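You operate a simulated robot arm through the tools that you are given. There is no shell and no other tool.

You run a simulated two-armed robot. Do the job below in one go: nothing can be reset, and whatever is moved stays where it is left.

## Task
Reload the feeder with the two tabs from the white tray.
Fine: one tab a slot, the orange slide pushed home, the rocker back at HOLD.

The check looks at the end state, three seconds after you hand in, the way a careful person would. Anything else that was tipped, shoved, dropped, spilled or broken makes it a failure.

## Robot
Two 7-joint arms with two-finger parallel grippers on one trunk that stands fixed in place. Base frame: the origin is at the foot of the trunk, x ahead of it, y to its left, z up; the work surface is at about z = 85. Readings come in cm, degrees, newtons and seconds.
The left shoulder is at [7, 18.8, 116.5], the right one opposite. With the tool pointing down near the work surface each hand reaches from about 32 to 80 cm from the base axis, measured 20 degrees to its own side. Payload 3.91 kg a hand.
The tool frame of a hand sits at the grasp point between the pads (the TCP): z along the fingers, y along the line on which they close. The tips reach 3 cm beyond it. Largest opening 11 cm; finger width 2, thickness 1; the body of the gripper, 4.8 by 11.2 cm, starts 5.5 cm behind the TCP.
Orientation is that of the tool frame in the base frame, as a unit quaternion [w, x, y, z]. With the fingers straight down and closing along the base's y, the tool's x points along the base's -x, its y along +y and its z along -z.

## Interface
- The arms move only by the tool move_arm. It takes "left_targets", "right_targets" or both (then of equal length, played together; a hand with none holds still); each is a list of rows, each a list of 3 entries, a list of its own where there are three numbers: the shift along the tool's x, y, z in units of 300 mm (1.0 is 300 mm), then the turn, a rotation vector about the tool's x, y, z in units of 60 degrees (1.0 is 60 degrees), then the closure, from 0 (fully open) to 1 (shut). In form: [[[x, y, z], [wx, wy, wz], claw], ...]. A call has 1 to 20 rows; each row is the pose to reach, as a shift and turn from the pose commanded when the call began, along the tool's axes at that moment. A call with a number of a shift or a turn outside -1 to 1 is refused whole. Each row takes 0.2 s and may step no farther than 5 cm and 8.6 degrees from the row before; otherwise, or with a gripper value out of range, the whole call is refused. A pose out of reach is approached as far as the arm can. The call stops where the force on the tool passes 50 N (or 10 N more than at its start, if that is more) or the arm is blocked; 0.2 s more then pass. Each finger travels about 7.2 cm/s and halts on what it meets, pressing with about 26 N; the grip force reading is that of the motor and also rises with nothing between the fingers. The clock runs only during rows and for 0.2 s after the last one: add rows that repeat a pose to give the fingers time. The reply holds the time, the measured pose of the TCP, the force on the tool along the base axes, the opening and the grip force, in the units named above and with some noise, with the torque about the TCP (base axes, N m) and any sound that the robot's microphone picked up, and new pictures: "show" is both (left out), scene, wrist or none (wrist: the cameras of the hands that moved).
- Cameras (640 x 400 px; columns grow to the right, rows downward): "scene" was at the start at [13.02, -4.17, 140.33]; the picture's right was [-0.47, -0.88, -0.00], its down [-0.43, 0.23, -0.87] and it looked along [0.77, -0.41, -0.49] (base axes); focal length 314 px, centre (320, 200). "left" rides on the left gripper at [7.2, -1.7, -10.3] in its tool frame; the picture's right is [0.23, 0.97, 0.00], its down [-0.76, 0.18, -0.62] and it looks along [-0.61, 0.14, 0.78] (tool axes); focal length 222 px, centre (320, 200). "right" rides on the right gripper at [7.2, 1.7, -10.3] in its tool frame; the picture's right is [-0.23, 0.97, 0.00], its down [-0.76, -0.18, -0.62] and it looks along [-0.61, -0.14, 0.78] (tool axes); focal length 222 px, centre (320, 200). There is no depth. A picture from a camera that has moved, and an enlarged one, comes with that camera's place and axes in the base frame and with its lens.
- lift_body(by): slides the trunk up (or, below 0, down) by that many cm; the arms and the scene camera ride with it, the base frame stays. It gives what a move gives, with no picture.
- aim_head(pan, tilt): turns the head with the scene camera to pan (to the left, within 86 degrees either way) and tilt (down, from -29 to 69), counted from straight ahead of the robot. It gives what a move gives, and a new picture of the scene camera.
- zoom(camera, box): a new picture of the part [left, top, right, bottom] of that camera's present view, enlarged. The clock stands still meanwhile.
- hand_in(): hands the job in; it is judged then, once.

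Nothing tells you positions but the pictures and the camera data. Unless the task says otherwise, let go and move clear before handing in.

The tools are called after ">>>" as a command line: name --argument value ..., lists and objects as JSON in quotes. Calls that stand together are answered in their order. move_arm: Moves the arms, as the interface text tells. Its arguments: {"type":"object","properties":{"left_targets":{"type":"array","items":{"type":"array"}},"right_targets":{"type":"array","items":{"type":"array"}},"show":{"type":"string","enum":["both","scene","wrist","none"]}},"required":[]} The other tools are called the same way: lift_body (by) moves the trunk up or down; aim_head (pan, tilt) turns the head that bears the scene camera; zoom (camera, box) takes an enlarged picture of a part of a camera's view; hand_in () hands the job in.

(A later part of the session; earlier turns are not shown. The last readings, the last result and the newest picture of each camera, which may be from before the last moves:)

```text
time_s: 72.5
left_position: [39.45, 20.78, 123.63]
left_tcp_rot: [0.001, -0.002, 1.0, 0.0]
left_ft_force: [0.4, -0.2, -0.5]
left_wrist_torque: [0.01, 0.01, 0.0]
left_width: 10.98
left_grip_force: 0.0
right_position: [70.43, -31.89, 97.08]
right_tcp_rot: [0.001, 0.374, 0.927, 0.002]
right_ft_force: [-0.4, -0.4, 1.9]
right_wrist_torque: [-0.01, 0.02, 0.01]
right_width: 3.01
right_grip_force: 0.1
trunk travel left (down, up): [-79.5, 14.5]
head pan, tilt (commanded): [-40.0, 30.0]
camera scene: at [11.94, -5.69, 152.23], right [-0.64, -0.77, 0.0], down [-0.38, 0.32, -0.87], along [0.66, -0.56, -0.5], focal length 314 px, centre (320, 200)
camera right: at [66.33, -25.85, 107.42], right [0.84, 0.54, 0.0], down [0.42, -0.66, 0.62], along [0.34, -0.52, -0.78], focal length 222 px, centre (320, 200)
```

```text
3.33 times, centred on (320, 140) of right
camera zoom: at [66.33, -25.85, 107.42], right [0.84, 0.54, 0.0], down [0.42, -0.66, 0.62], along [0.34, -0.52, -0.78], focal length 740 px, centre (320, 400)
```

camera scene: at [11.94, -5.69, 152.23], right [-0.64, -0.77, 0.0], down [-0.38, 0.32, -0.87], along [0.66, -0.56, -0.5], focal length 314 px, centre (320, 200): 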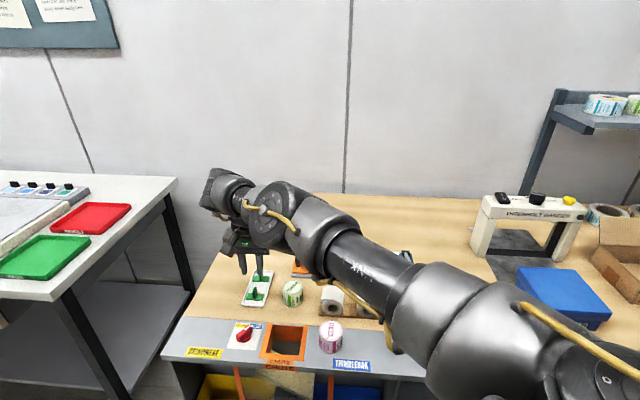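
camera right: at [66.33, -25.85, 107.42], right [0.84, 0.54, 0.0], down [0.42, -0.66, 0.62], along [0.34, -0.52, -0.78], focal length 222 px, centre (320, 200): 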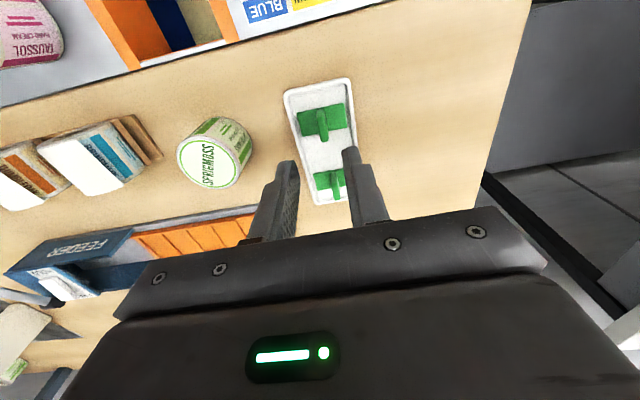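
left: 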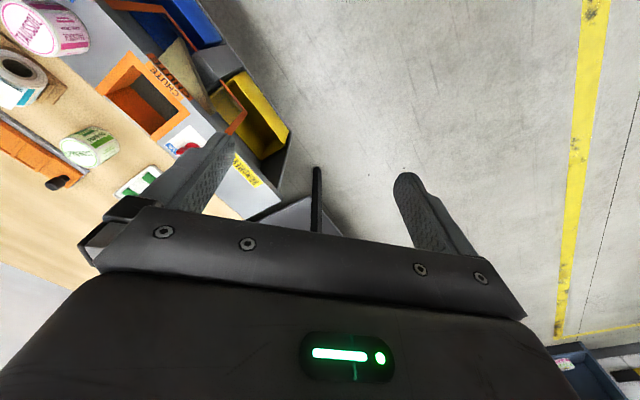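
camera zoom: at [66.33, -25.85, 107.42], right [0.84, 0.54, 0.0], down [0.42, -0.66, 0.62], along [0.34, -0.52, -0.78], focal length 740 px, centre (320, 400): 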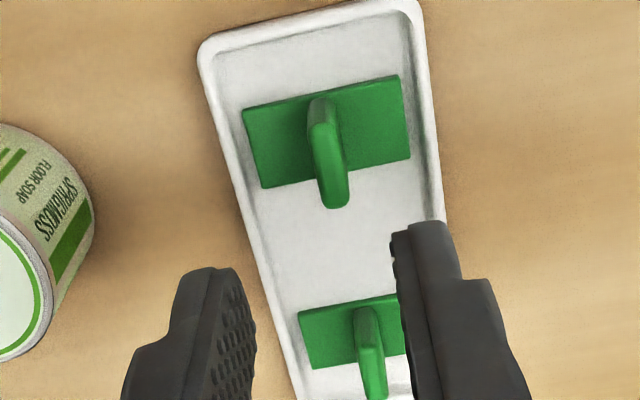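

The measurements agree: the near fin is at about (70.53, -32.0), with the base top near z = 86. I'll descend slowly so the tips straddle the fin just above the base.

>>> move_arm --right_targets '[[[-0.002, 0, 0.06], [0, 0, 0], 0.727], [[-0.004, 0, 0.12], [0, 0, 0], 0.727], [[-0.005, 0, 0.17], [0, 0, 0], 0.727], [[-0.005, 0, 0.21], [0, 0, 0], 0.727], [[-0.005, 0, 0.235], [0, 0, 0], 0.727], [[-0.005, 0, 0.246], [0, 0, 0], 0.727], [[-0.005, 0, 0.246], [0, 0, 0], 0.727]]' --show "both"

>>> zoom --camera "right" --box '[260, 70, 380, 200]'

>>> zoom --camera "scene" --box '[210, 240, 300, 310]'

```text
time_s: 74.1
left_position: [39.44, 20.72, 123.6]
left_tcp_rot: [0.001, -0.001, 1.0, 0.0]
left_ft_force: [-1.1, 0.1, 0.1]
left_wrist_torque: [0.02, -0.02, -0.02]
left_width: 11.0
left_grip_force: 0.0
right_position: [70.02, -32.03, 90.08]
right_tcp_rot: [0.002, 0.374, 0.927, 0.003]
right_ft_force: [0.3, -0.8, 0.4]
right_wrist_torque: [-0.01, -0.01, 0.01]
right_width: 2.98
right_grip_force: 0.0
right hand out of reach, approached as far as the arm can: row 4, 5, 6, 7
trunk travel left (down, up): [-79.5, 14.5]
head pan, tilt (commanded): [-40.0, 30.0]
camera scene: at [11.94, -5.72, 152.23], right [-0.64, -0.77, 0.0], down [-0.38, 0.32, -0.87], along [0.66, -0.56, -0.5], focal length 314 px, centre (320, 200)
camera right: at [65.82, -25.89, 100.27], right [0.84, 0.54, 0.01], down [0.42, -0.66, 0.62], along [0.34, -0.52, -0.78], focal length 222 px, centre (320, 200)
```

scene: 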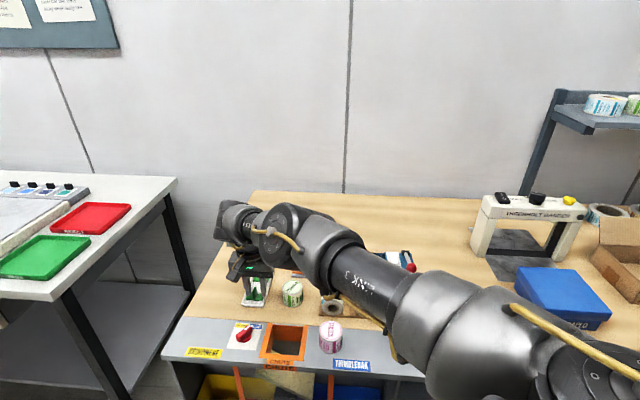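
right: 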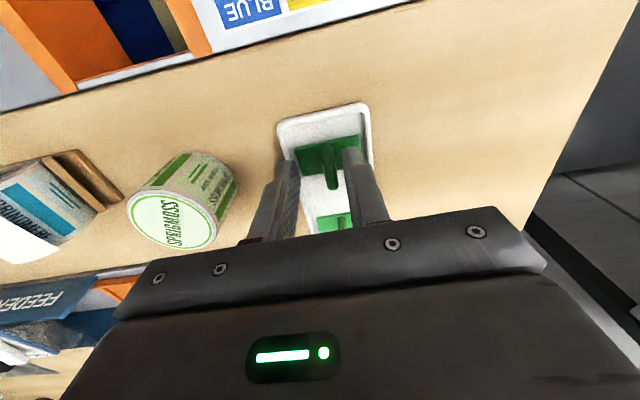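

```text
3.08 times, centred on (320, 135) of right
camera zoom: at [65.82, -25.89, 100.27], right [0.84, 0.54, 0.01], down [0.42, -0.66, 0.62], along [0.34, -0.52, -0.78], focal length 684 px, centre (320, 400)
```

zoom: 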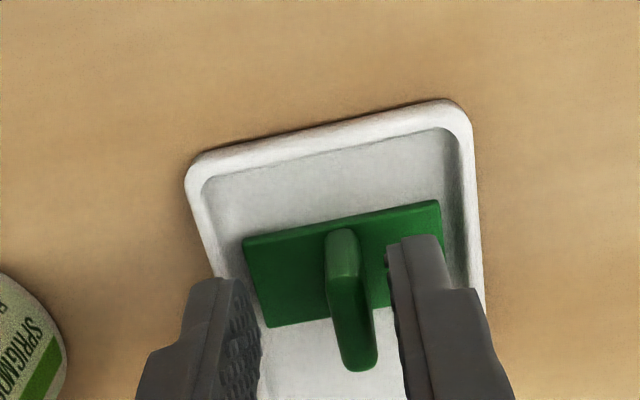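

```text
5.71 times, centred on (255, 275) of scene
camera zoom: at [11.94, -5.72, 152.23], right [-0.64, -0.77, 0.0], down [-0.38, 0.32, -0.87], along [0.66, -0.56, -0.5], focal length 1796 px, centre (691, -229)
```

zoom: 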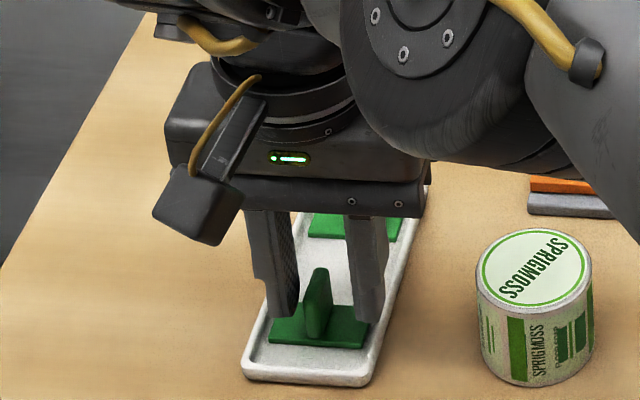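

The fingers straddle the fin correctly, but this height is at the edge of reach with the trunk up. I'll rise, lower the trunk by 12 cm, and come back down.

>>> move_arm --right_targets '[[[0, 0, -0.1], [0, 0, 0], 0.727], [[0, 0, -0.25], [0, 0, 0], 0.727], [[0, 0, -0.4], [0, 0, 0], 0.727], [[0.0, 0.012, -0.5], [0, 0, 0], 0.727], [[0.0, 0.012, -0.5], [0, 0, 0], 0.727]]' --show "none"

>>> lift_body --by -10

```text
time_s: 75.3
left_position: [39.57, 20.83, 123.67]
left_tcp_rot: [0.0, -0.002, 1.0, 0.001]
left_ft_force: [0.6, -0.2, 0.1]
left_wrist_torque: [0.01, 0.01, 0.01]
left_width: 10.98
left_grip_force: 0.1
right_position: [70.3, -31.84, 104.91]
right_tcp_rot: [0.001, 0.374, 0.928, 0.002]
right_ft_force: [-0.7, -0.8, -0.1]
right_wrist_torque: [0.04, 0.03, -0.01]
right_width: 3.02
right_grip_force: 0.0
trunk travel left (down, up): [-79.5, 14.5]
head pan, tilt (commanded): [-40.0, 30.0]
```

```text
time_s: 76.6
left_position: [39.41, 20.71, 113.61]
left_tcp_rot: [0.0, -0.001, 1.0, 0.0]
left_ft_force: [0.5, -0.4, -1.3]
left_wrist_torque: [-0.01, -0.01, 0.03]
left_width: 10.99
left_grip_force: 0.0
right_position: [70.21, -31.76, 94.84]
right_tcp_rot: [0.002, 0.374, 0.927, 0.002]
right_ft_force: [0.3, -0.7, 0.2]
right_wrist_torque: [0.01, -0.02, 0.0]
right_width: 2.98
right_grip_force: 0.0
trunk travel left (down, up): [-69.5, 24.5]
head pan, tilt (commanded): [-40.0, 30.0]
```

>>> move_arm --right_targets '[[[-0.007, 0.001, 0.05], [0, 0, 0], 0.727], [[-0.0135, 0.002, 0.1], [0, 0, 0], 0.727], [[-0.0135, 0.002, 0.14], [0, 0, 0], 0.727], [[-0.0135, 0.002, 0.16], [0, 0, 0], 0.727], [[-0.0135, 0.002, 0.175], [0, 0, 0], 0.727], [[-0.0135, 0.002, 0.175], [0, 0, 0], 0.727]]' --show "wrist"

>>> zoom --camera "right" --box '[260, 70, 380, 200]'

>>> zoom --camera "scene" --box '[210, 200, 300, 270]'

```text
time_s: 78.0
left_position: [39.5, 20.84, 113.67]
left_tcp_rot: [0.0, -0.002, 1.0, 0.0]
left_ft_force: [0.7, 0.0, -1.3]
left_wrist_torque: [-0.03, -0.02, 0.01]
left_width: 11.0
left_grip_force: 0.1
right_position: [70.44, -32.03, 89.64]
right_tcp_rot: [0.001, 0.374, 0.927, 0.002]
right_ft_force: [0.0, 0.0, -0.1]
right_wrist_torque: [-0.02, -0.01, -0.01]
right_width: 2.97
right_grip_force: 0.0
trunk travel left (down, up): [-69.5, 24.5]
head pan, tilt (commanded): [-40.0, 30.0]
camera right: at [66.39, -25.98, 100.0], right [0.84, 0.54, 0.0], down [0.42, -0.66, 0.62], along [0.34, -0.52, -0.78], focal length 222 px, centre (320, 200)
```

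right: 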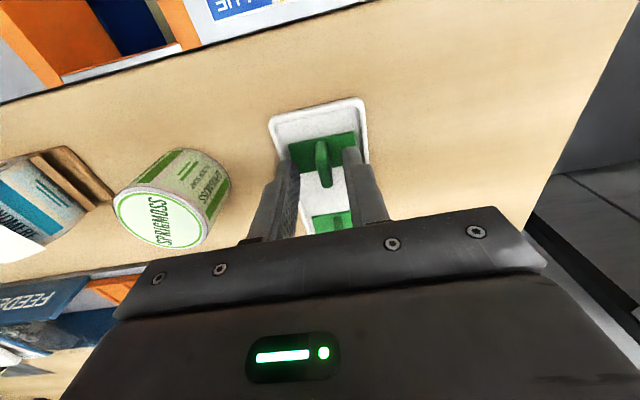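

```text
3.08 times, centred on (320, 135) of right
camera zoom: at [66.39, -25.98, 100.0], right [0.84, 0.54, 0.0], down [0.42, -0.66, 0.62], along [0.34, -0.52, -0.78], focal length 684 px, centre (320, 400)
```

zoom: 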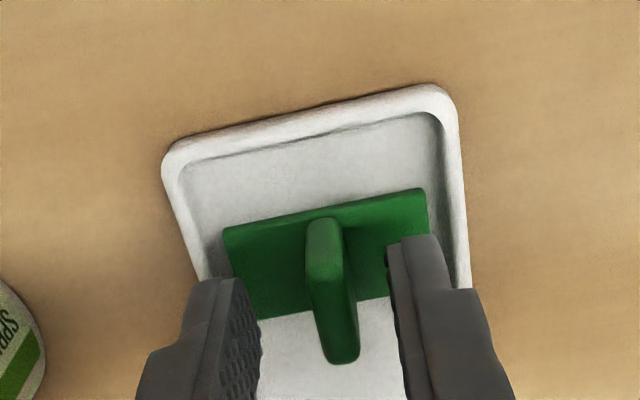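

```text
5.71 times, centred on (255, 235) of scene
camera zoom: at [11.94, -5.7, 142.23], right [-0.64, -0.77, 0.0], down [-0.38, 0.32, -0.87], along [0.66, -0.56, -0.5], focal length 1796 px, centre (691, 0)
```

zoom: 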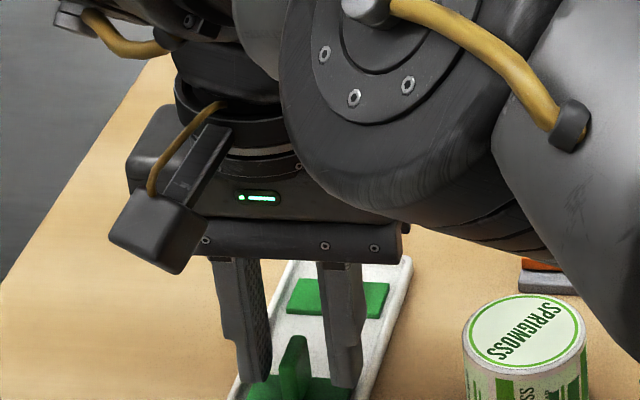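

The fin is centred between the fingers and nothing is touching. I'll close on it.

>>> move_arm --right_targets '[[[0, 0, 0], [0, 0, 0], 0.85], [[0, 0, 0], [0, 0, 0], 0.95], [[0, 0, 0], [0, 0, 0], 1.0], [[0, 0, 0], [0, 0, 0], 1.0]]' --show "wrist"

```text
time_s: 79.0
left_position: [39.64, 20.75, 113.62]
left_tcp_rot: [0.001, -0.002, 1.0, -0.001]
left_ft_force: [0.7, -0.4, 0.2]
left_wrist_torque: [0.06, -0.02, 0.02]
left_width: 10.99
left_grip_force: 0.1
right_position: [70.53, -31.99, 89.76]
right_tcp_rot: [0.001, 0.374, 0.927, 0.001]
right_ft_force: [0.3, 0.7, 0.7]
right_wrist_torque: [0.01, 0.02, 0.01]
right_width: 0.59
right_grip_force: 25.8
trunk travel left (down, up): [-69.5, 24.5]
head pan, tilt (commanded): [-40.0, 30.0]
camera right: at [66.39, -25.99, 99.99], right [0.84, 0.54, 0.0], down [0.42, -0.66, 0.62], along [0.34, -0.52, -0.78], focal length 222 px, centre (320, 200)
```

right: 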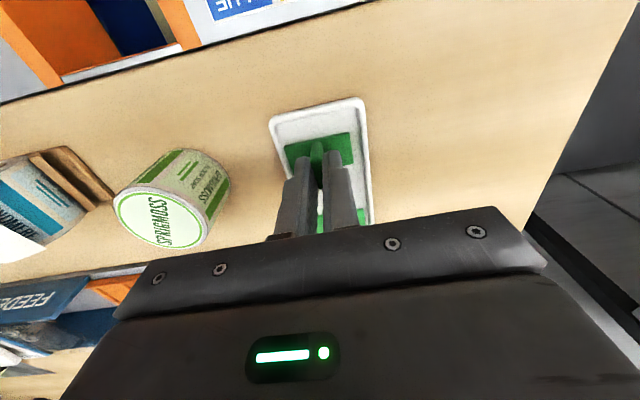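

The fin is gripped (width 0.59, force 26 N). I'll lift straight up.

>>> move_arm --right_targets '[[[0, 0, -0.03], [0, 0, 0], 1.0], [[0, 0, -0.1], [0, 0, 0], 1.0], [[0, 0, -0.2], [0, 0, 0], 1.0], [[0, 0, -0.3], [0, 0, 0], 1.0], [[0, 0, -0.4], [0, 0, 0], 1.0], [[0, 0, -0.4], [0, 0, 0], 1.0]]' --show "both"

>>> zoom --camera "right" --box '[220, 90, 420, 240]'

```text
time_s: 80.4
left_position: [39.53, 20.74, 113.52]
left_tcp_rot: [0.0, -0.002, 1.0, 0.0]
left_ft_force: [0.5, -0.4, -0.9]
left_wrist_torque: [0.01, 0.01, 0.01]
left_width: 10.99
left_grip_force: 0.1
right_position: [70.09, -31.65, 101.44]
right_tcp_rot: [0.001, 0.375, 0.927, 0.002]
right_ft_force: [0.8, -1.1, 0.6]
right_wrist_torque: [0.0, 0.0, 0.02]
right_width: 0.59
right_grip_force: 26.5
right hand out of reach, approached as far as the arm can: row 5, 6
trunk travel left (down, up): [-69.5, 24.5]
head pan, tilt (commanded): [-40.0, 30.0]
camera scene: at [12.03, -5.72, 142.22], right [-0.64, -0.77, 0.0], down [-0.38, 0.32, -0.87], along [0.66, -0.56, -0.5], focal length 314 px, centre (320, 200)
camera right: at [65.97, -25.5, 111.77], right [0.84, 0.54, 0.0], down [0.42, -0.66, 0.62], along [0.34, -0.52, -0.78], focal length 222 px, centre (320, 200)
```

scene: 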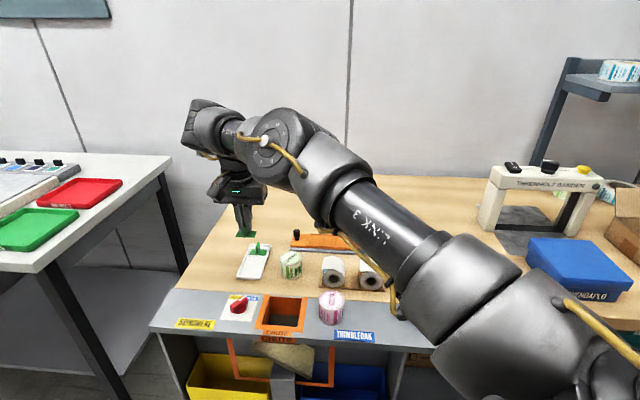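
right: 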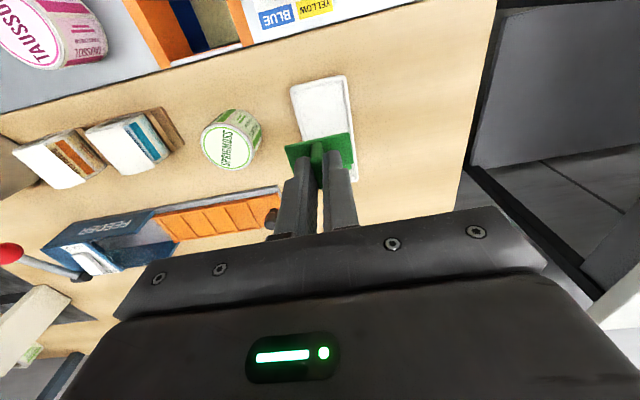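

```text
2.67 times, centred on (320, 165) of right
camera zoom: at [65.97, -25.5, 111.77], right [0.84, 0.54, 0.0], down [0.42, -0.66, 0.62], along [0.34, -0.52, -0.78], focal length 592 px, centre (320, 293)
```

zoom: 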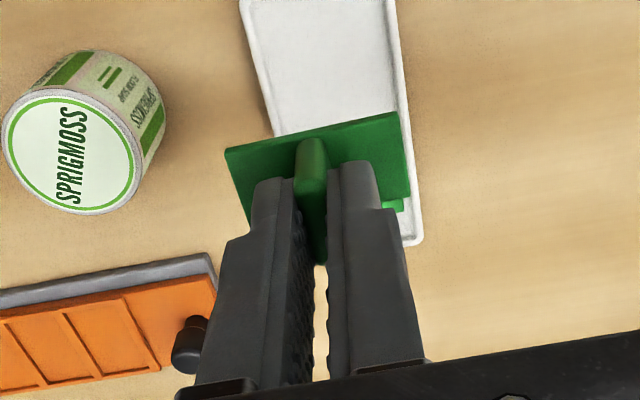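

The tab came up level and secure. Next I'll carry it towards the feeder, turning to yaw 0 on the way, and stop where the wrist camera can see the whole slide.

>>> move_arm --right_targets '[[[-0.007, -0.088, -0.026], [0, 0, -0.122], 1.0], [[-0.015, -0.177, -0.051], [0, 0, -0.244], 1.0], [[-0.022, -0.265, -0.077], [0, 0, -0.367], 1.0], [[-0.029, -0.353, -0.102], [0, 0, -0.489], 1.0], [[-0.037, -0.442, -0.128], [0, 0, -0.611], 1.0], [[-0.044, -0.53, -0.153], [0, 0, -0.733], 1.0], [[-0.044, -0.53, -0.153], [0, 0, -0.733], 1.0]]' --show "both"

>>> zoom --camera "right" --box '[0, 40, 320, 240]'

>>> zoom --camera "right" --box '[140, 90, 300, 200]'

```text
time_s: 82.0
left_position: [39.6, 20.77, 113.64]
left_tcp_rot: [0.0, -0.001, 1.0, 0.001]
left_ft_force: [0.0, -0.1, -0.3]
left_wrist_torque: [0.04, 0.01, -0.03]
left_width: 11.02
left_grip_force: 0.0
right_position: [60.2, -43.78, 106.14]
right_tcp_rot: [0.001, 0.0, 1.0, 0.001]
right_ft_force: [0.7, -0.1, 1.5]
right_wrist_torque: [0.02, 0.0, 0.01]
right_width: 0.61
right_grip_force: 26.2
trunk travel left (down, up): [-69.5, 24.5]
head pan, tilt (commanded): [-40.0, 30.0]
camera scene: at [12.01, -5.67, 142.23], right [-0.64, -0.77, 0.0], down [-0.38, 0.32, -0.87], along [0.66, -0.56, -0.5], focal length 314 px, centre (320, 200)
camera right: at [52.83, -42.28, 116.46], right [0.23, 0.97, 0.0], down [0.76, -0.18, 0.63], along [0.61, -0.14, -0.78], focal length 222 px, centre (320, 200)
```

scene: 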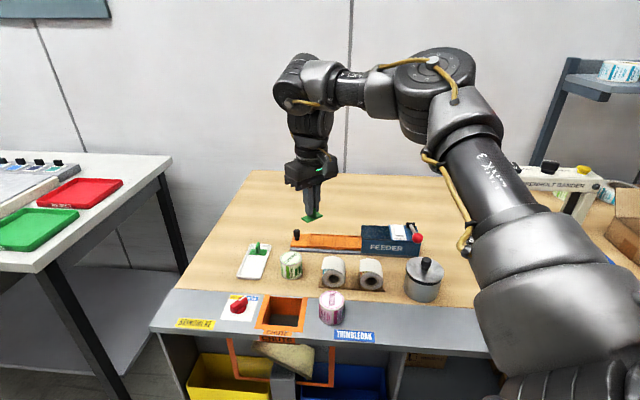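
right: 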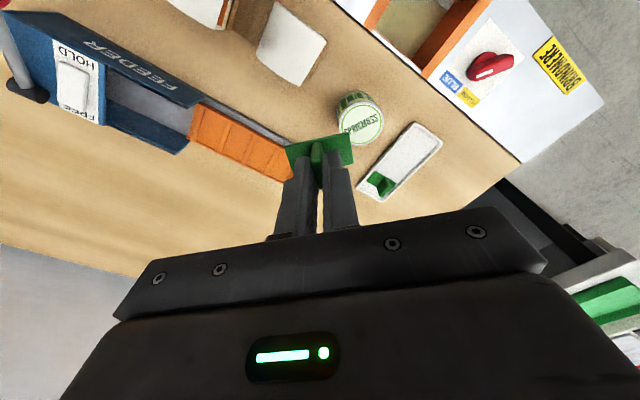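

```text
2.00 times, centred on (160, 140) of right
camera zoom: at [52.83, -42.28, 116.46], right [0.23, 0.97, 0.0], down [0.76, -0.18, 0.63], along [0.61, -0.14, -0.78], focal length 444 px, centre (640, 320)
```

zoom: 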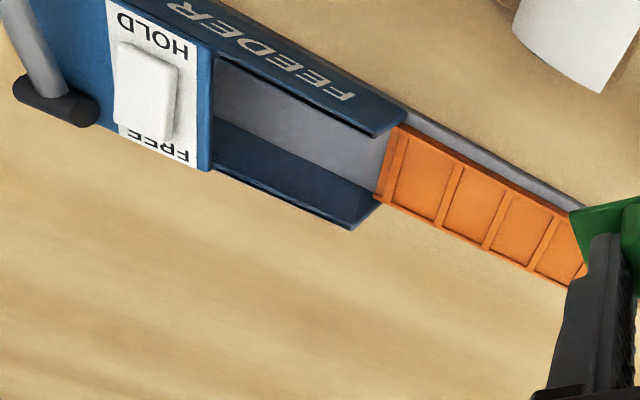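

```text
3.64 times, centred on (220, 145) of right
camera zoom: at [52.83, -42.28, 116.46], right [0.23, 0.97, 0.0], down [0.76, -0.18, 0.63], along [0.61, -0.14, -0.78], focal length 808 px, centre (684, 400)
```

zoom: 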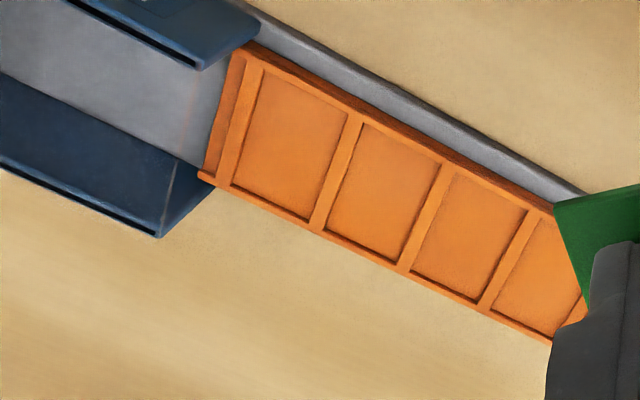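

I have a clear view of the slide with its four pockets. I'll zoom in with the scene camera too, so I can work out pocket positions and heights and read the rocker.

>>> zoom --camera "scene" --box '[285, 220, 365, 270]'

>>> zoom --camera "scene" --box '[350, 215, 430, 265]'

>>> zoom --camera "right" --box '[0, 20, 120, 130]'

```text
8.00 times, centred on (325, 245) of scene
camera zoom: at [12.01, -5.67, 142.23], right [-0.64, -0.77, 0.0], down [-0.38, 0.32, -0.87], along [0.66, -0.56, -0.5], focal length 2514 px, centre (280, -160)
```

zoom: 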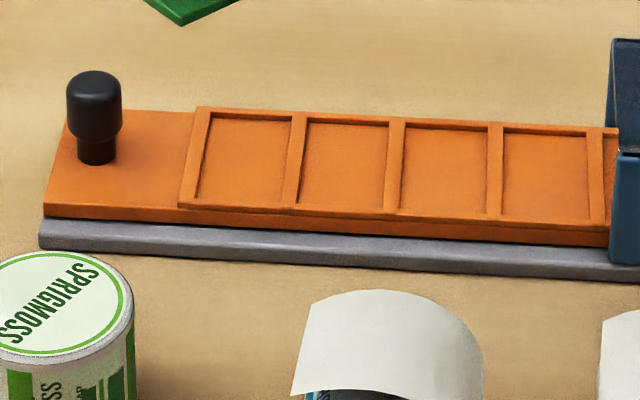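

```text
8.00 times, centred on (390, 240) of scene
camera zoom: at [12.01, -5.67, 142.23], right [-0.64, -0.77, 0.0], down [-0.38, 0.32, -0.87], along [0.66, -0.56, -0.5], focal length 2514 px, centre (-240, -120)
```

zoom: 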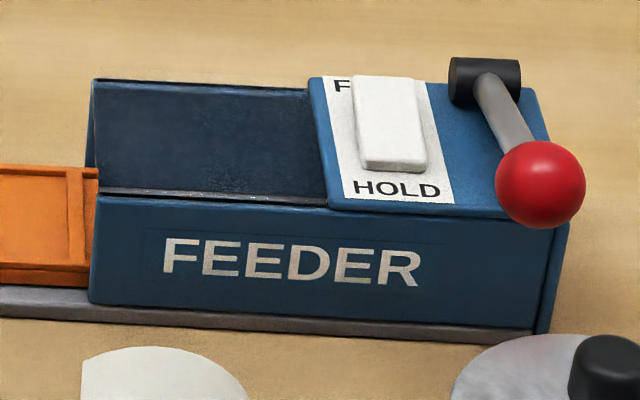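

```text
3.64 times, centred on (60, 75) of right
camera zoom: at [52.83, -42.28, 116.46], right [0.23, 0.97, 0.0], down [0.76, -0.18, 0.63], along [0.61, -0.14, -0.78], focal length 808 px, centre (1266, 654)
```

zoom: 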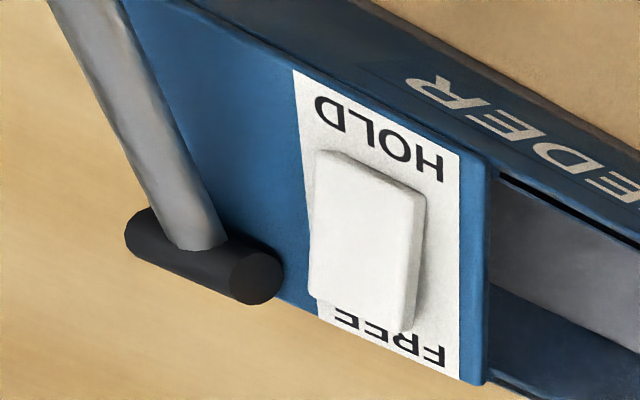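

The rocker looks like it's at HOLD (that end is pressed down). I'll load pockets 3 and 4, next to the handle, because they'll end up in the open part of the channel. I'm turning the held tab another 45 degrees so its base lies across the slide.

>>> move_arm --right_targets '[[[-0.01, -0.035, 0.0], [0, 0, -0.125], 1.0], [[-0.02, -0.07, 0.0], [0, 0, -0.25], 1.0], [[-0.03, -0.105, 0.03], [0, 0, -0.375], 1.0], [[-0.04, -0.14, 0.06], [0, 0, -0.5], 1.0], [[-0.05, -0.175, 0.08], [0, 0, -0.625], 1.0], [[-0.06, -0.207, 0.1], [0, 0, -0.75], 1.0], [[-0.06, -0.207, 0.1], [0, 0, -0.75], 1.0]]' --show "both"

>>> zoom --camera "right" --box '[180, 20, 420, 200]'

```text
time_s: 83.6
left_position: [39.45, 20.77, 113.62]
left_tcp_rot: [0.001, -0.002, 1.0, -0.001]
left_ft_force: [0.3, -0.2, -0.2]
left_wrist_torque: [-0.01, -0.01, -0.01]
left_width: 11.0
left_grip_force: 0.0
right_position: [61.55, -50.26, 102.85]
right_tcp_rot: [0.002, -0.383, 0.924, 0.0]
right_ft_force: [-0.2, 0.0, -0.2]
right_wrist_torque: [-0.02, 0.03, 0.02]
right_width: 0.6
right_grip_force: 25.5
trunk travel left (down, up): [-69.5, 24.5]
head pan, tilt (commanded): [-40.0, 30.0]
camera scene: at [11.93, -5.71, 142.23], right [-0.64, -0.77, 0.0], down [-0.38, 0.32, -0.87], along [0.66, -0.56, -0.5], focal length 314 px, centre (320, 200)
camera right: at [55.19, -54.28, 113.21], right [-0.53, 0.85, 0.0], down [0.66, 0.41, 0.63], along [0.53, 0.33, -0.78], focal length 222 px, centre (320, 200)
```

scene: 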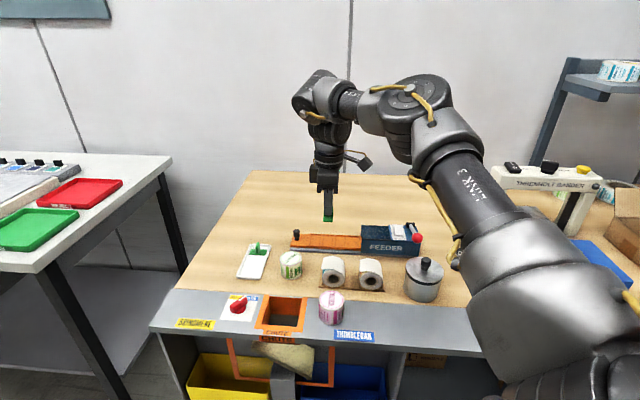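
right: 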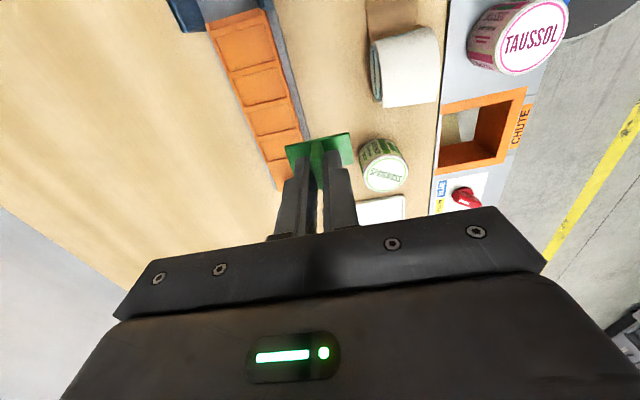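

```text
2.22 times, centred on (300, 110) of right
camera zoom: at [55.19, -54.28, 113.21], right [-0.53, 0.85, 0.0], down [0.66, 0.41, 0.63], along [0.53, 0.33, -0.78], focal length 494 px, centre (364, 400)
```

zoom: 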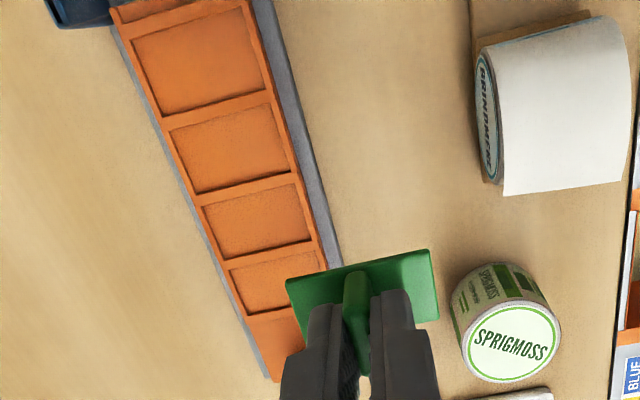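

All the views agree: pocket 3 is centred at about (65.8, -54.2) and measures 5.0 x 2.9 cm, with its floor near z = 87. It's just past vertical reach, so I'll lean the hand out about 8 degrees and hover above it.

>>> move_arm --right_targets '[[[0, -0.05, 0.04], [0.04, -0.012, 0], 1.0], [[0, -0.1, 0.08], [0.08, -0.025, 0], 1.0], [[-0.003, -0.15, 0.13], [0.127, -0.0387, 0], 1.0], [[-0.003, -0.178, 0.18], [0.127, -0.0387, 0], 1.0], [[-0.003, -0.178, 0.212], [0.127, -0.0387, 0], 1.0], [[-0.003, -0.178, 0.212], [0.127, -0.0387, 0], 1.0]]' --show "wrist"

>>> zoom --camera "right" --box '[230, 60, 430, 220]'

>>> zoom --camera "scene" --box '[280, 190, 380, 260]'

```text
time_s: 85.0
left_position: [39.53, 20.72, 113.64]
left_tcp_rot: [0.001, -0.002, 1.0, 0.0]
left_ft_force: [0.2, -0.7, -0.5]
left_wrist_torque: [0.0, 0.0, -0.01]
left_width: 11.04
left_grip_force: 0.0
right_position: [65.74, -53.84, 96.8]
right_tcp_rot: [0.046, -0.381, 0.922, -0.053]
right_ft_force: [-1.1, 0.3, 0.0]
right_wrist_torque: [0.0, 0.0, 0.04]
right_width: 0.6
right_grip_force: 25.9
trunk travel left (down, up): [-69.5, 24.5]
head pan, tilt (commanded): [-40.0, 30.0]
camera right: at [58.09, -57.21, 106.36], right [-0.52, 0.85, -0.12], down [0.58, 0.45, 0.67], along [0.63, 0.28, -0.73], focal length 222 px, centre (320, 200)
```

right: 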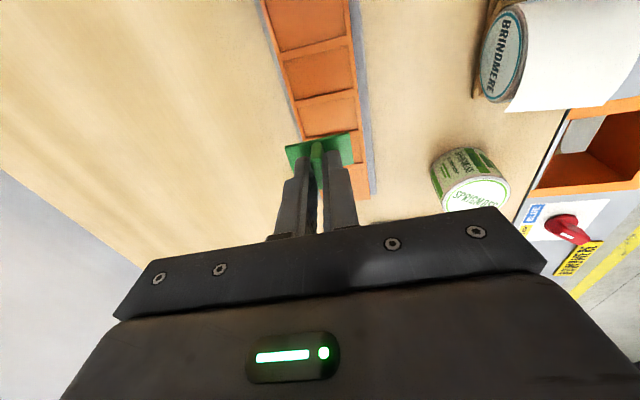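

```text
2.50 times, centred on (330, 140) of right
camera zoom: at [58.09, -57.21, 106.36], right [-0.52, 0.85, -0.12], down [0.58, 0.45, 0.67], along [0.63, 0.28, -0.73], focal length 555 px, centre (295, 350)
```

zoom: 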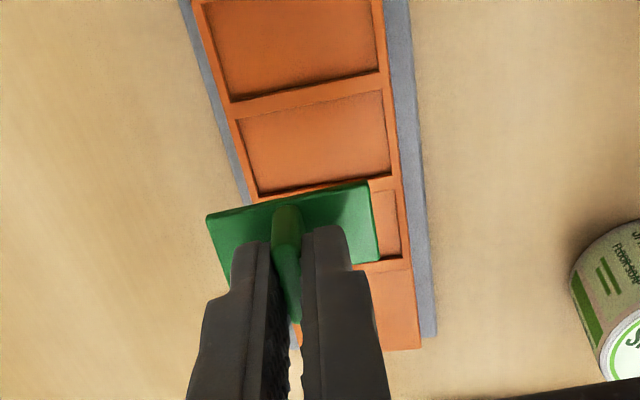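

```text
5.71 times, centred on (330, 225) of scene
camera zoom: at [11.93, -5.73, 142.23], right [-0.64, -0.77, 0.0], down [-0.38, 0.32, -0.87], along [0.66, -0.56, -0.5], focal length 1796 px, centre (263, 57)
```

zoom: 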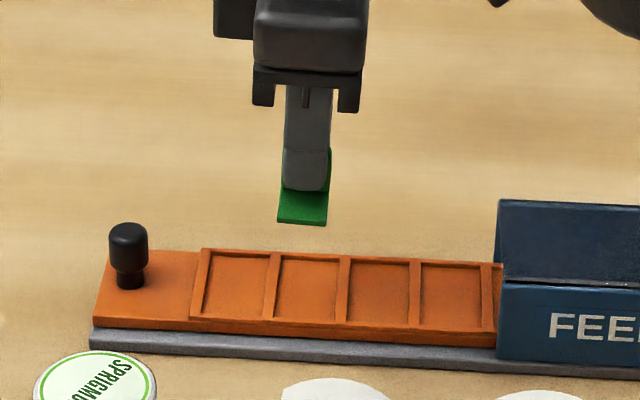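

I'm over the slide. I'll correct about 0.4 cm in x and come down to z of about 92.3, with the tab's base just above the pocket.

>>> move_arm --right_targets '[[[0.01, 0.013, 0.04], [0, 0, 0], 1.0], [[0.0191, 0.0271, 0.08], [0, 0, 0], 1.0], [[0.0191, 0.0271, 0.12], [0, 0, 0], 1.0], [[0.0191, 0.0271, 0.147], [0, 0, 0], 1.0], [[0.0191, 0.0271, 0.147], [0, 0, 0], 1.0]]' --show "wrist"

>>> zoom --camera "right" --box '[250, 90, 410, 220]'

>>> zoom --camera "scene" --box '[295, 210, 375, 260]'

```text
time_s: 86.2
left_position: [39.56, 20.68, 113.61]
left_tcp_rot: [0.001, -0.002, 1.0, 0.0]
left_ft_force: [-0.1, -1.0, -0.1]
left_wrist_torque: [0.0, 0.01, 0.01]
left_width: 11.0
left_grip_force: 0.1
right_position: [65.26, -53.78, 92.13]
right_tcp_rot: [0.046, -0.382, 0.921, -0.054]
right_ft_force: [-0.4, 0.5, 0.1]
right_wrist_torque: [0.01, -0.01, 0.0]
right_width: 0.6
right_grip_force: 26.2
trunk travel left (down, up): [-69.5, 24.5]
head pan, tilt (commanded): [-40.0, 30.0]
camera right: at [57.58, -57.3, 101.75], right [-0.52, 0.85, -0.12], down [0.58, 0.45, 0.67], along [0.62, 0.28, -0.73], focal length 222 px, centre (320, 200)
```

right: 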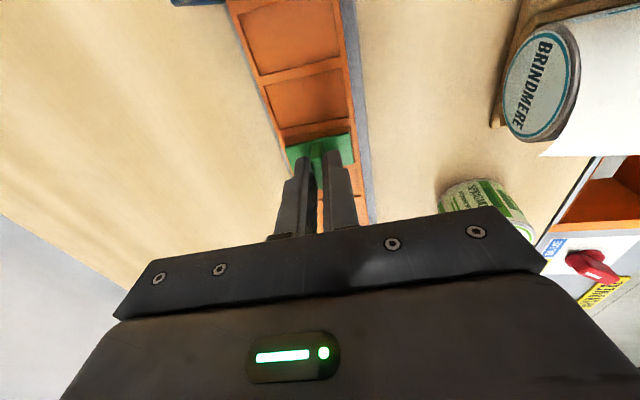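

```text
3.08 times, centred on (330, 155) of right
camera zoom: at [57.58, -57.3, 101.75], right [-0.52, 0.85, -0.12], down [0.58, 0.45, 0.67], along [0.62, 0.28, -0.73], focal length 684 px, centre (289, 338)
```

zoom: 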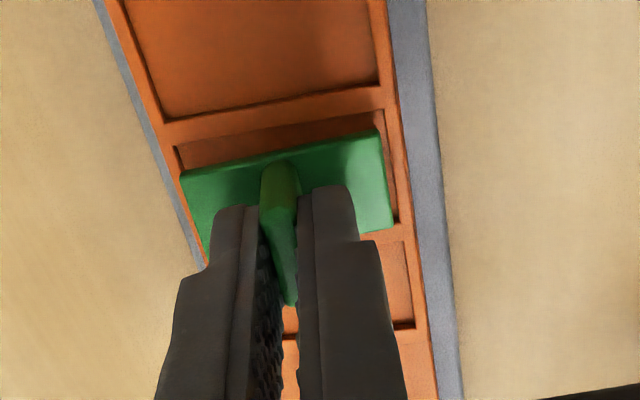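

```text
8.00 times, centred on (335, 235) of scene
camera zoom: at [11.93, -5.71, 142.23], right [-0.64, -0.77, 0.0], down [-0.38, 0.32, -0.87], along [0.66, -0.56, -0.5], focal length 2514 px, centre (200, -80)
```

zoom: 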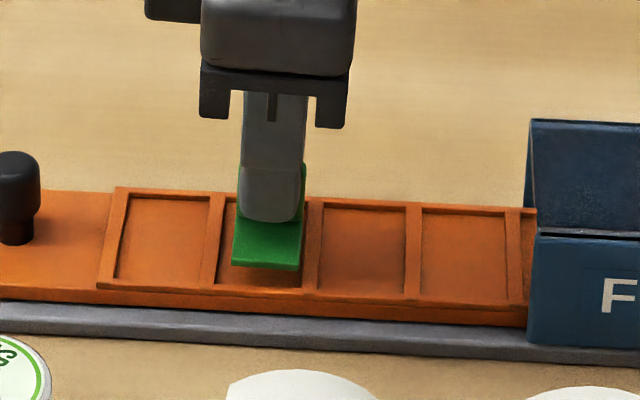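

The tab is over pocket 3 with a little clearance all round. I'll nudge it outward 0.15 cm and lower it 0.8 cm, watching the force reading.

>>> move_arm --right_targets '[[[0.0012, -0.0016, 0.008], [0, 0, 0], 1.0], [[0.0012, -0.0016, 0.015], [0, 0, 0], 1.0], [[0.0012, -0.0016, 0.021], [0, 0, 0], 1.0], [[0.0012, -0.0016, 0.0271], [0, 0, 0], 1.0], [[0.0012, -0.0016, 0.0271], [0, 0, 0], 1.0]]' --show "wrist"

>>> zoom --camera "right" --box '[270, 100, 390, 200]'

>>> zoom --camera "scene" --box '[305, 215, 365, 255]'

```text
time_s: 87.4
left_position: [39.45, 20.7, 113.5]
left_tcp_rot: [0.001, -0.002, 1.0, 0.0]
left_ft_force: [-0.8, 0.0, 0.0]
left_wrist_torque: [0.0, -0.06, -0.02]
left_width: 10.97
left_grip_force: 0.1
right_position: [65.2, -54.11, 91.22]
right_tcp_rot: [0.045, -0.382, 0.922, -0.053]
right_ft_force: [-0.2, 0.9, 0.0]
right_wrist_torque: [0.02, 0.0, 0.0]
right_width: 0.59
right_grip_force: 25.7
trunk travel left (down, up): [-69.5, 24.5]
head pan, tilt (commanded): [-40.0, 30.0]
camera right: at [57.65, -57.55, 101.0], right [-0.52, 0.85, -0.12], down [0.58, 0.45, 0.67], along [0.62, 0.28, -0.73], focal length 222 px, centre (320, 200)
```

right: 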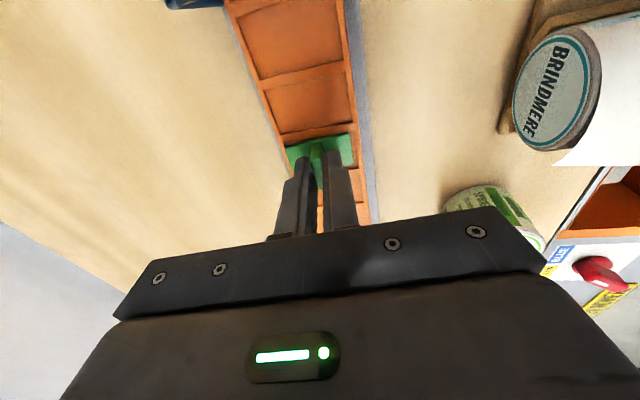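

```text
4.00 times, centred on (330, 150) of right
camera zoom: at [57.65, -57.55, 101.0], right [-0.52, 0.85, -0.12], down [0.58, 0.45, 0.67], along [0.62, 0.28, -0.73], focal length 888 px, centre (280, 400)
```

zoom: 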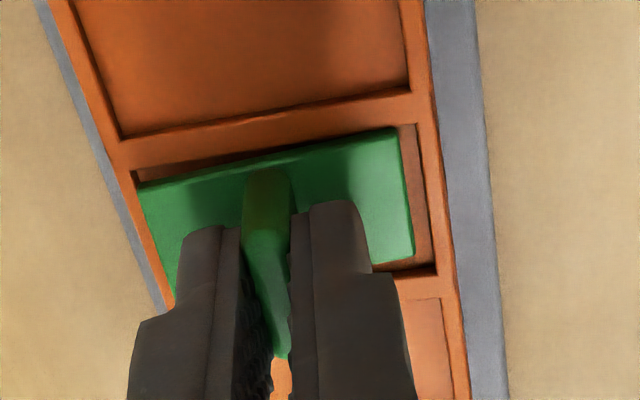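

```text
10.00 times, centred on (335, 235) of scene
camera zoom: at [11.95, -5.72, 142.23], right [-0.64, -0.77, 0.0], down [-0.38, 0.32, -0.87], along [0.66, -0.56, -0.5], focal length 3143 px, centre (170, -150)
```

zoom: 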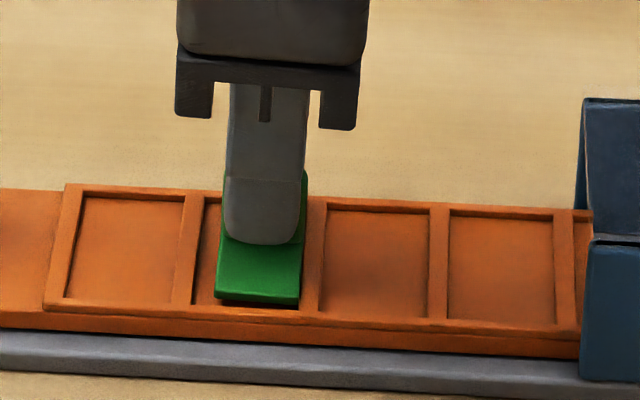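

No contact yet. The base needs to go about 0.2 cm back towards the handle, so I'll correct that and take one more small step down.

>>> move_arm --right_targets '[[[-0.0068, 0.0016, 0.002], [0, 0, 0], 1.0], [[-0.0068, 0.0016, 0.0051], [0, 0, 0], 1.0], [[-0.0068, 0.0016, 0.0051], [0, 0, 0], 1.0]]' --show "wrist"

>>> zoom --camera "right" --box '[270, 100, 390, 200]'

>>> zoom --camera "scene" --box '[305, 215, 365, 255]'

```text
time_s: 88.2
left_position: [39.5, 20.72, 113.55]
left_tcp_rot: [0.001, -0.002, 1.0, 0.0]
left_ft_force: [-0.3, -0.2, -0.3]
left_wrist_torque: [-0.02, 0.02, -0.02]
left_width: 11.0
left_grip_force: 0.0
right_position: [65.3, -53.97, 91.18]
right_tcp_rot: [0.047, -0.382, 0.922, -0.053]
right_ft_force: [-1.1, -0.8, -0.2]
right_wrist_torque: [0.0, 0.0, 0.01]
right_width: 0.6
right_grip_force: 25.8
trunk travel left (down, up): [-69.5, 24.5]
head pan, tilt (commanded): [-40.0, 30.0]
camera right: at [57.78, -57.4, 100.9], right [-0.52, 0.85, -0.12], down [0.58, 0.45, 0.67], along [0.62, 0.28, -0.73], focal length 222 px, centre (320, 200)
```

right: 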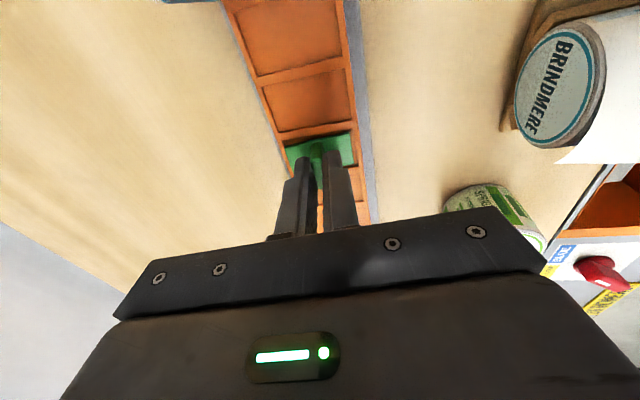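

```text
4.00 times, centred on (330, 150) of right
camera zoom: at [57.78, -57.4, 100.9], right [-0.52, 0.85, -0.12], down [0.58, 0.45, 0.67], along [0.62, 0.28, -0.73], focal length 888 px, centre (280, 400)
```

zoom: 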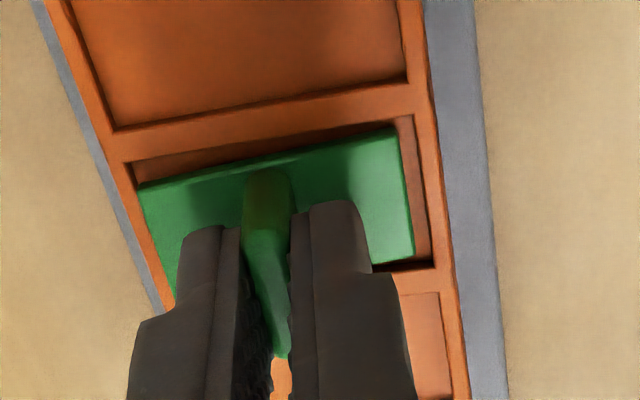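

```text
10.00 times, centred on (335, 235) of scene
camera zoom: at [11.94, -5.73, 142.23], right [-0.64, -0.77, 0.0], down [-0.38, 0.32, -0.87], along [0.66, -0.56, -0.5], focal length 3143 px, centre (170, -150)
```

zoom: 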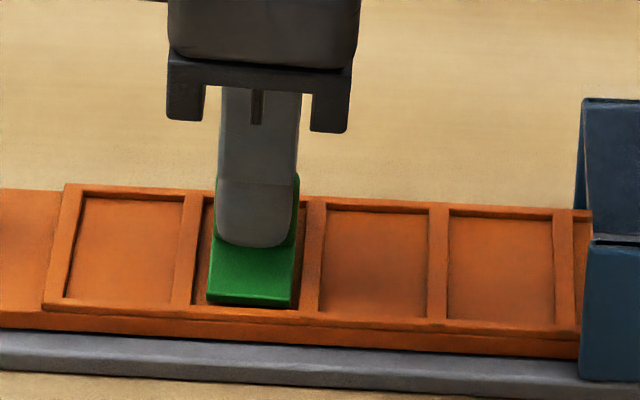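

Centred now. I'll lower in small steps until it touches the pocket floor.

>>> move_arm --right_targets '[[[0.0004, 0.0013, 0.005], [0, 0, 0], 1.0], [[0.0004, 0.0013, 0.01], [0, 0, 0], 1.0], [[0.0004, 0.0013, 0.01], [0, 0, 0], 1.0]]' --show "none"

>>> zoom --camera "scene" --box '[305, 215, 365, 255]'

```text
time_s: 89.0
left_position: [39.48, 20.84, 113.57]
left_tcp_rot: [0.0, -0.002, 1.0, 0.0]
left_ft_force: [0.2, -0.9, 0.5]
left_wrist_torque: [-0.02, 0.0, 0.02]
left_width: 10.99
left_grip_force: 0.0
right_position: [65.37, -53.92, 91.05]
right_tcp_rot: [0.048, -0.381, 0.922, -0.054]
right_ft_force: [2.2, -1.9, 8.6]
right_wrist_torque: [-0.04, 0.07, -0.03]
right_width: 0.63
right_grip_force: 25.9
trunk travel left (down, up): [-69.5, 24.5]
head pan, tilt (commanded): [-40.0, 30.0]
```

```text
10.00 times, centred on (335, 235) of scene
camera zoom: at [11.85, -5.64, 142.25], right [-0.64, -0.77, 0.0], down [-0.38, 0.32, -0.87], along [0.66, -0.56, -0.5], focal length 3143 px, centre (170, -150)
```

zoom: 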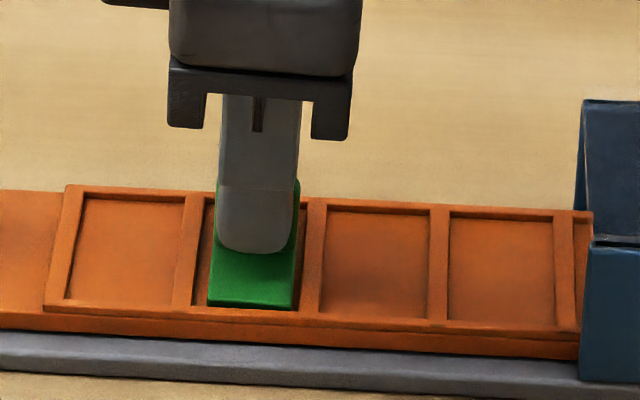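

Contact: about 8.6 N upward, with the near edge on the pocket floor. I'll open gently and let the tab settle flat.

>>> move_arm --right_targets '[[[0, 0, 0], [0, 0, 0], 0.92], [[0, 0, 0], [0, 0, 0], 0.88], [[0, 0, 0], [0, 0, 0], 0.82], [[0, 0, 0], [0, 0, 0], 0.77], [[0, 0, 0], [0, 0, 0], 0.77]]' --show "wrist"

>>> zoom --camera "scene" --box '[305, 215, 365, 255]'

>>> zoom --camera "right" --box '[270, 100, 390, 200]'

```text
time_s: 90.2
left_position: [39.49, 20.74, 113.54]
left_tcp_rot: [0.001, -0.002, 1.0, 0.0]
left_ft_force: [0.5, -0.3, 0.4]
left_wrist_torque: [0.0, -0.03, 0.0]
left_width: 10.99
left_grip_force: 0.0
right_position: [65.45, -53.98, 90.96]
right_tcp_rot: [0.045, -0.381, 0.922, -0.053]
right_ft_force: [-0.4, -0.5, 0.4]
right_wrist_torque: [0.01, 0.02, -0.01]
right_width: 2.51
right_grip_force: 0.2
trunk travel left (down, up): [-69.5, 24.5]
head pan, tilt (commanded): [-40.0, 30.0]
camera right: at [57.74, -57.39, 100.64], right [-0.52, 0.85, -0.12], down [0.58, 0.45, 0.67], along [0.62, 0.28, -0.73], focal length 222 px, centre (320, 200)
```

right: 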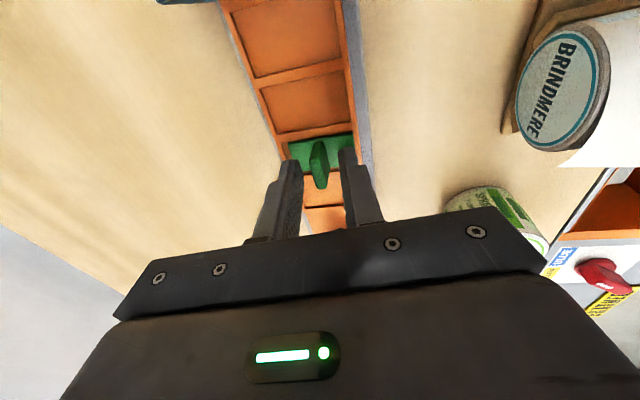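

```text
10.00 times, centred on (335, 235) of scene
camera zoom: at [11.94, -5.71, 142.23], right [-0.64, -0.77, 0.0], down [-0.38, 0.32, -0.87], along [0.66, -0.56, -0.5], focal length 3143 px, centre (170, -150)
```

zoom: 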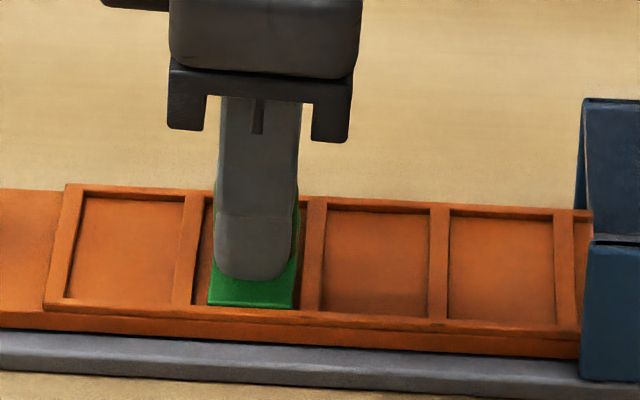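

```text
4.00 times, centred on (330, 150) of right
camera zoom: at [57.74, -57.39, 100.64], right [-0.52, 0.85, -0.12], down [0.58, 0.45, 0.67], along [0.62, 0.28, -0.73], focal length 888 px, centre (280, 400)
```

zoom: 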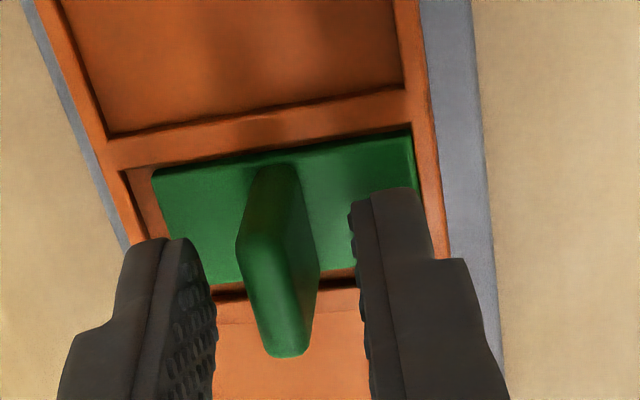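

The tab dropped flat into pocket 3. I'll withdraw straight back along the fingers and check.

>>> move_arm --right_targets '[[[0, 0, -0.03], [0, 0, 0], 0.77], [[0, 0, -0.1], [0, 0, 0], 0.77], [[0, 0, -0.2], [0, 0, 0], 0.77], [[0, 0, -0.3], [-0.06, 0.02, 0], 0.727], [[0, 0.03, -0.4], [-0.127, 0.0387, 0], 0.727], [[0, 0.03, -0.4], [-0.127, 0.0387, 0], 0.727]]' --show "both"

>>> zoom --camera "scene" --box '[285, 215, 365, 265]'

```text
time_s: 91.6
left_position: [39.48, 20.82, 113.56]
left_tcp_rot: [0.0, -0.001, 1.0, 0.0]
left_ft_force: [-0.5, -0.4, 0.2]
left_wrist_torque: [-0.02, 0.01, -0.01]
left_width: 10.99
left_grip_force: 0.1
right_position: [63.51, -52.59, 102.83]
right_tcp_rot: [0.003, -0.382, 0.924, 0.0]
right_ft_force: [-1.2, 0.5, -0.5]
right_wrist_torque: [0.04, -0.01, -0.02]
right_width: 3.0
right_grip_force: 0.0
trunk travel left (down, up): [-69.5, 24.5]
head pan, tilt (commanded): [-40.0, 30.0]
camera scene: at [11.91, -5.88, 142.23], right [-0.64, -0.77, 0.0], down [-0.38, 0.32, -0.87], along [0.66, -0.56, -0.5], focal length 314 px, centre (320, 200)
camera right: at [57.06, -56.65, 113.13], right [-0.53, 0.85, 0.0], down [0.66, 0.41, 0.63], along [0.53, 0.33, -0.78], focal length 222 px, centre (320, 200)
```

scene: 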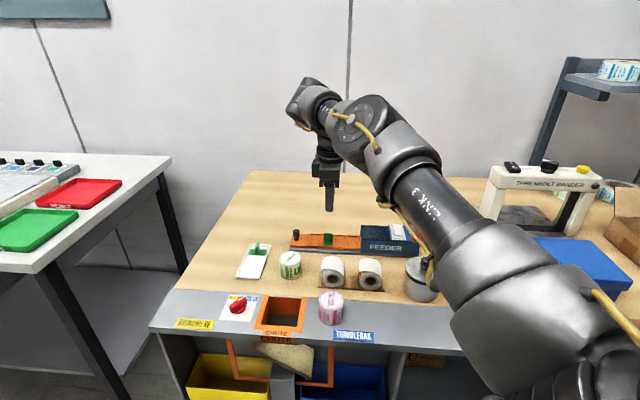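
right: 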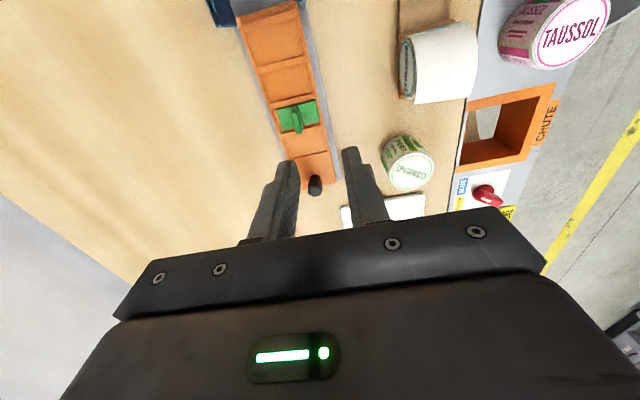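

```text
8.00 times, centred on (325, 240) of scene
camera zoom: at [11.91, -5.88, 142.23], right [-0.64, -0.77, 0.0], down [-0.38, 0.32, -0.87], along [0.66, -0.56, -0.5], focal length 2514 px, centre (280, -120)
```

zoom: 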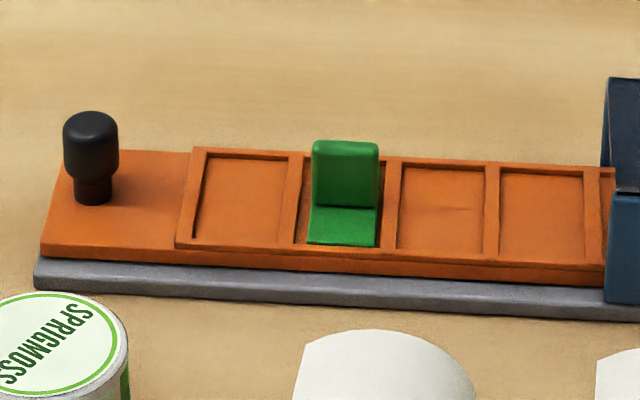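

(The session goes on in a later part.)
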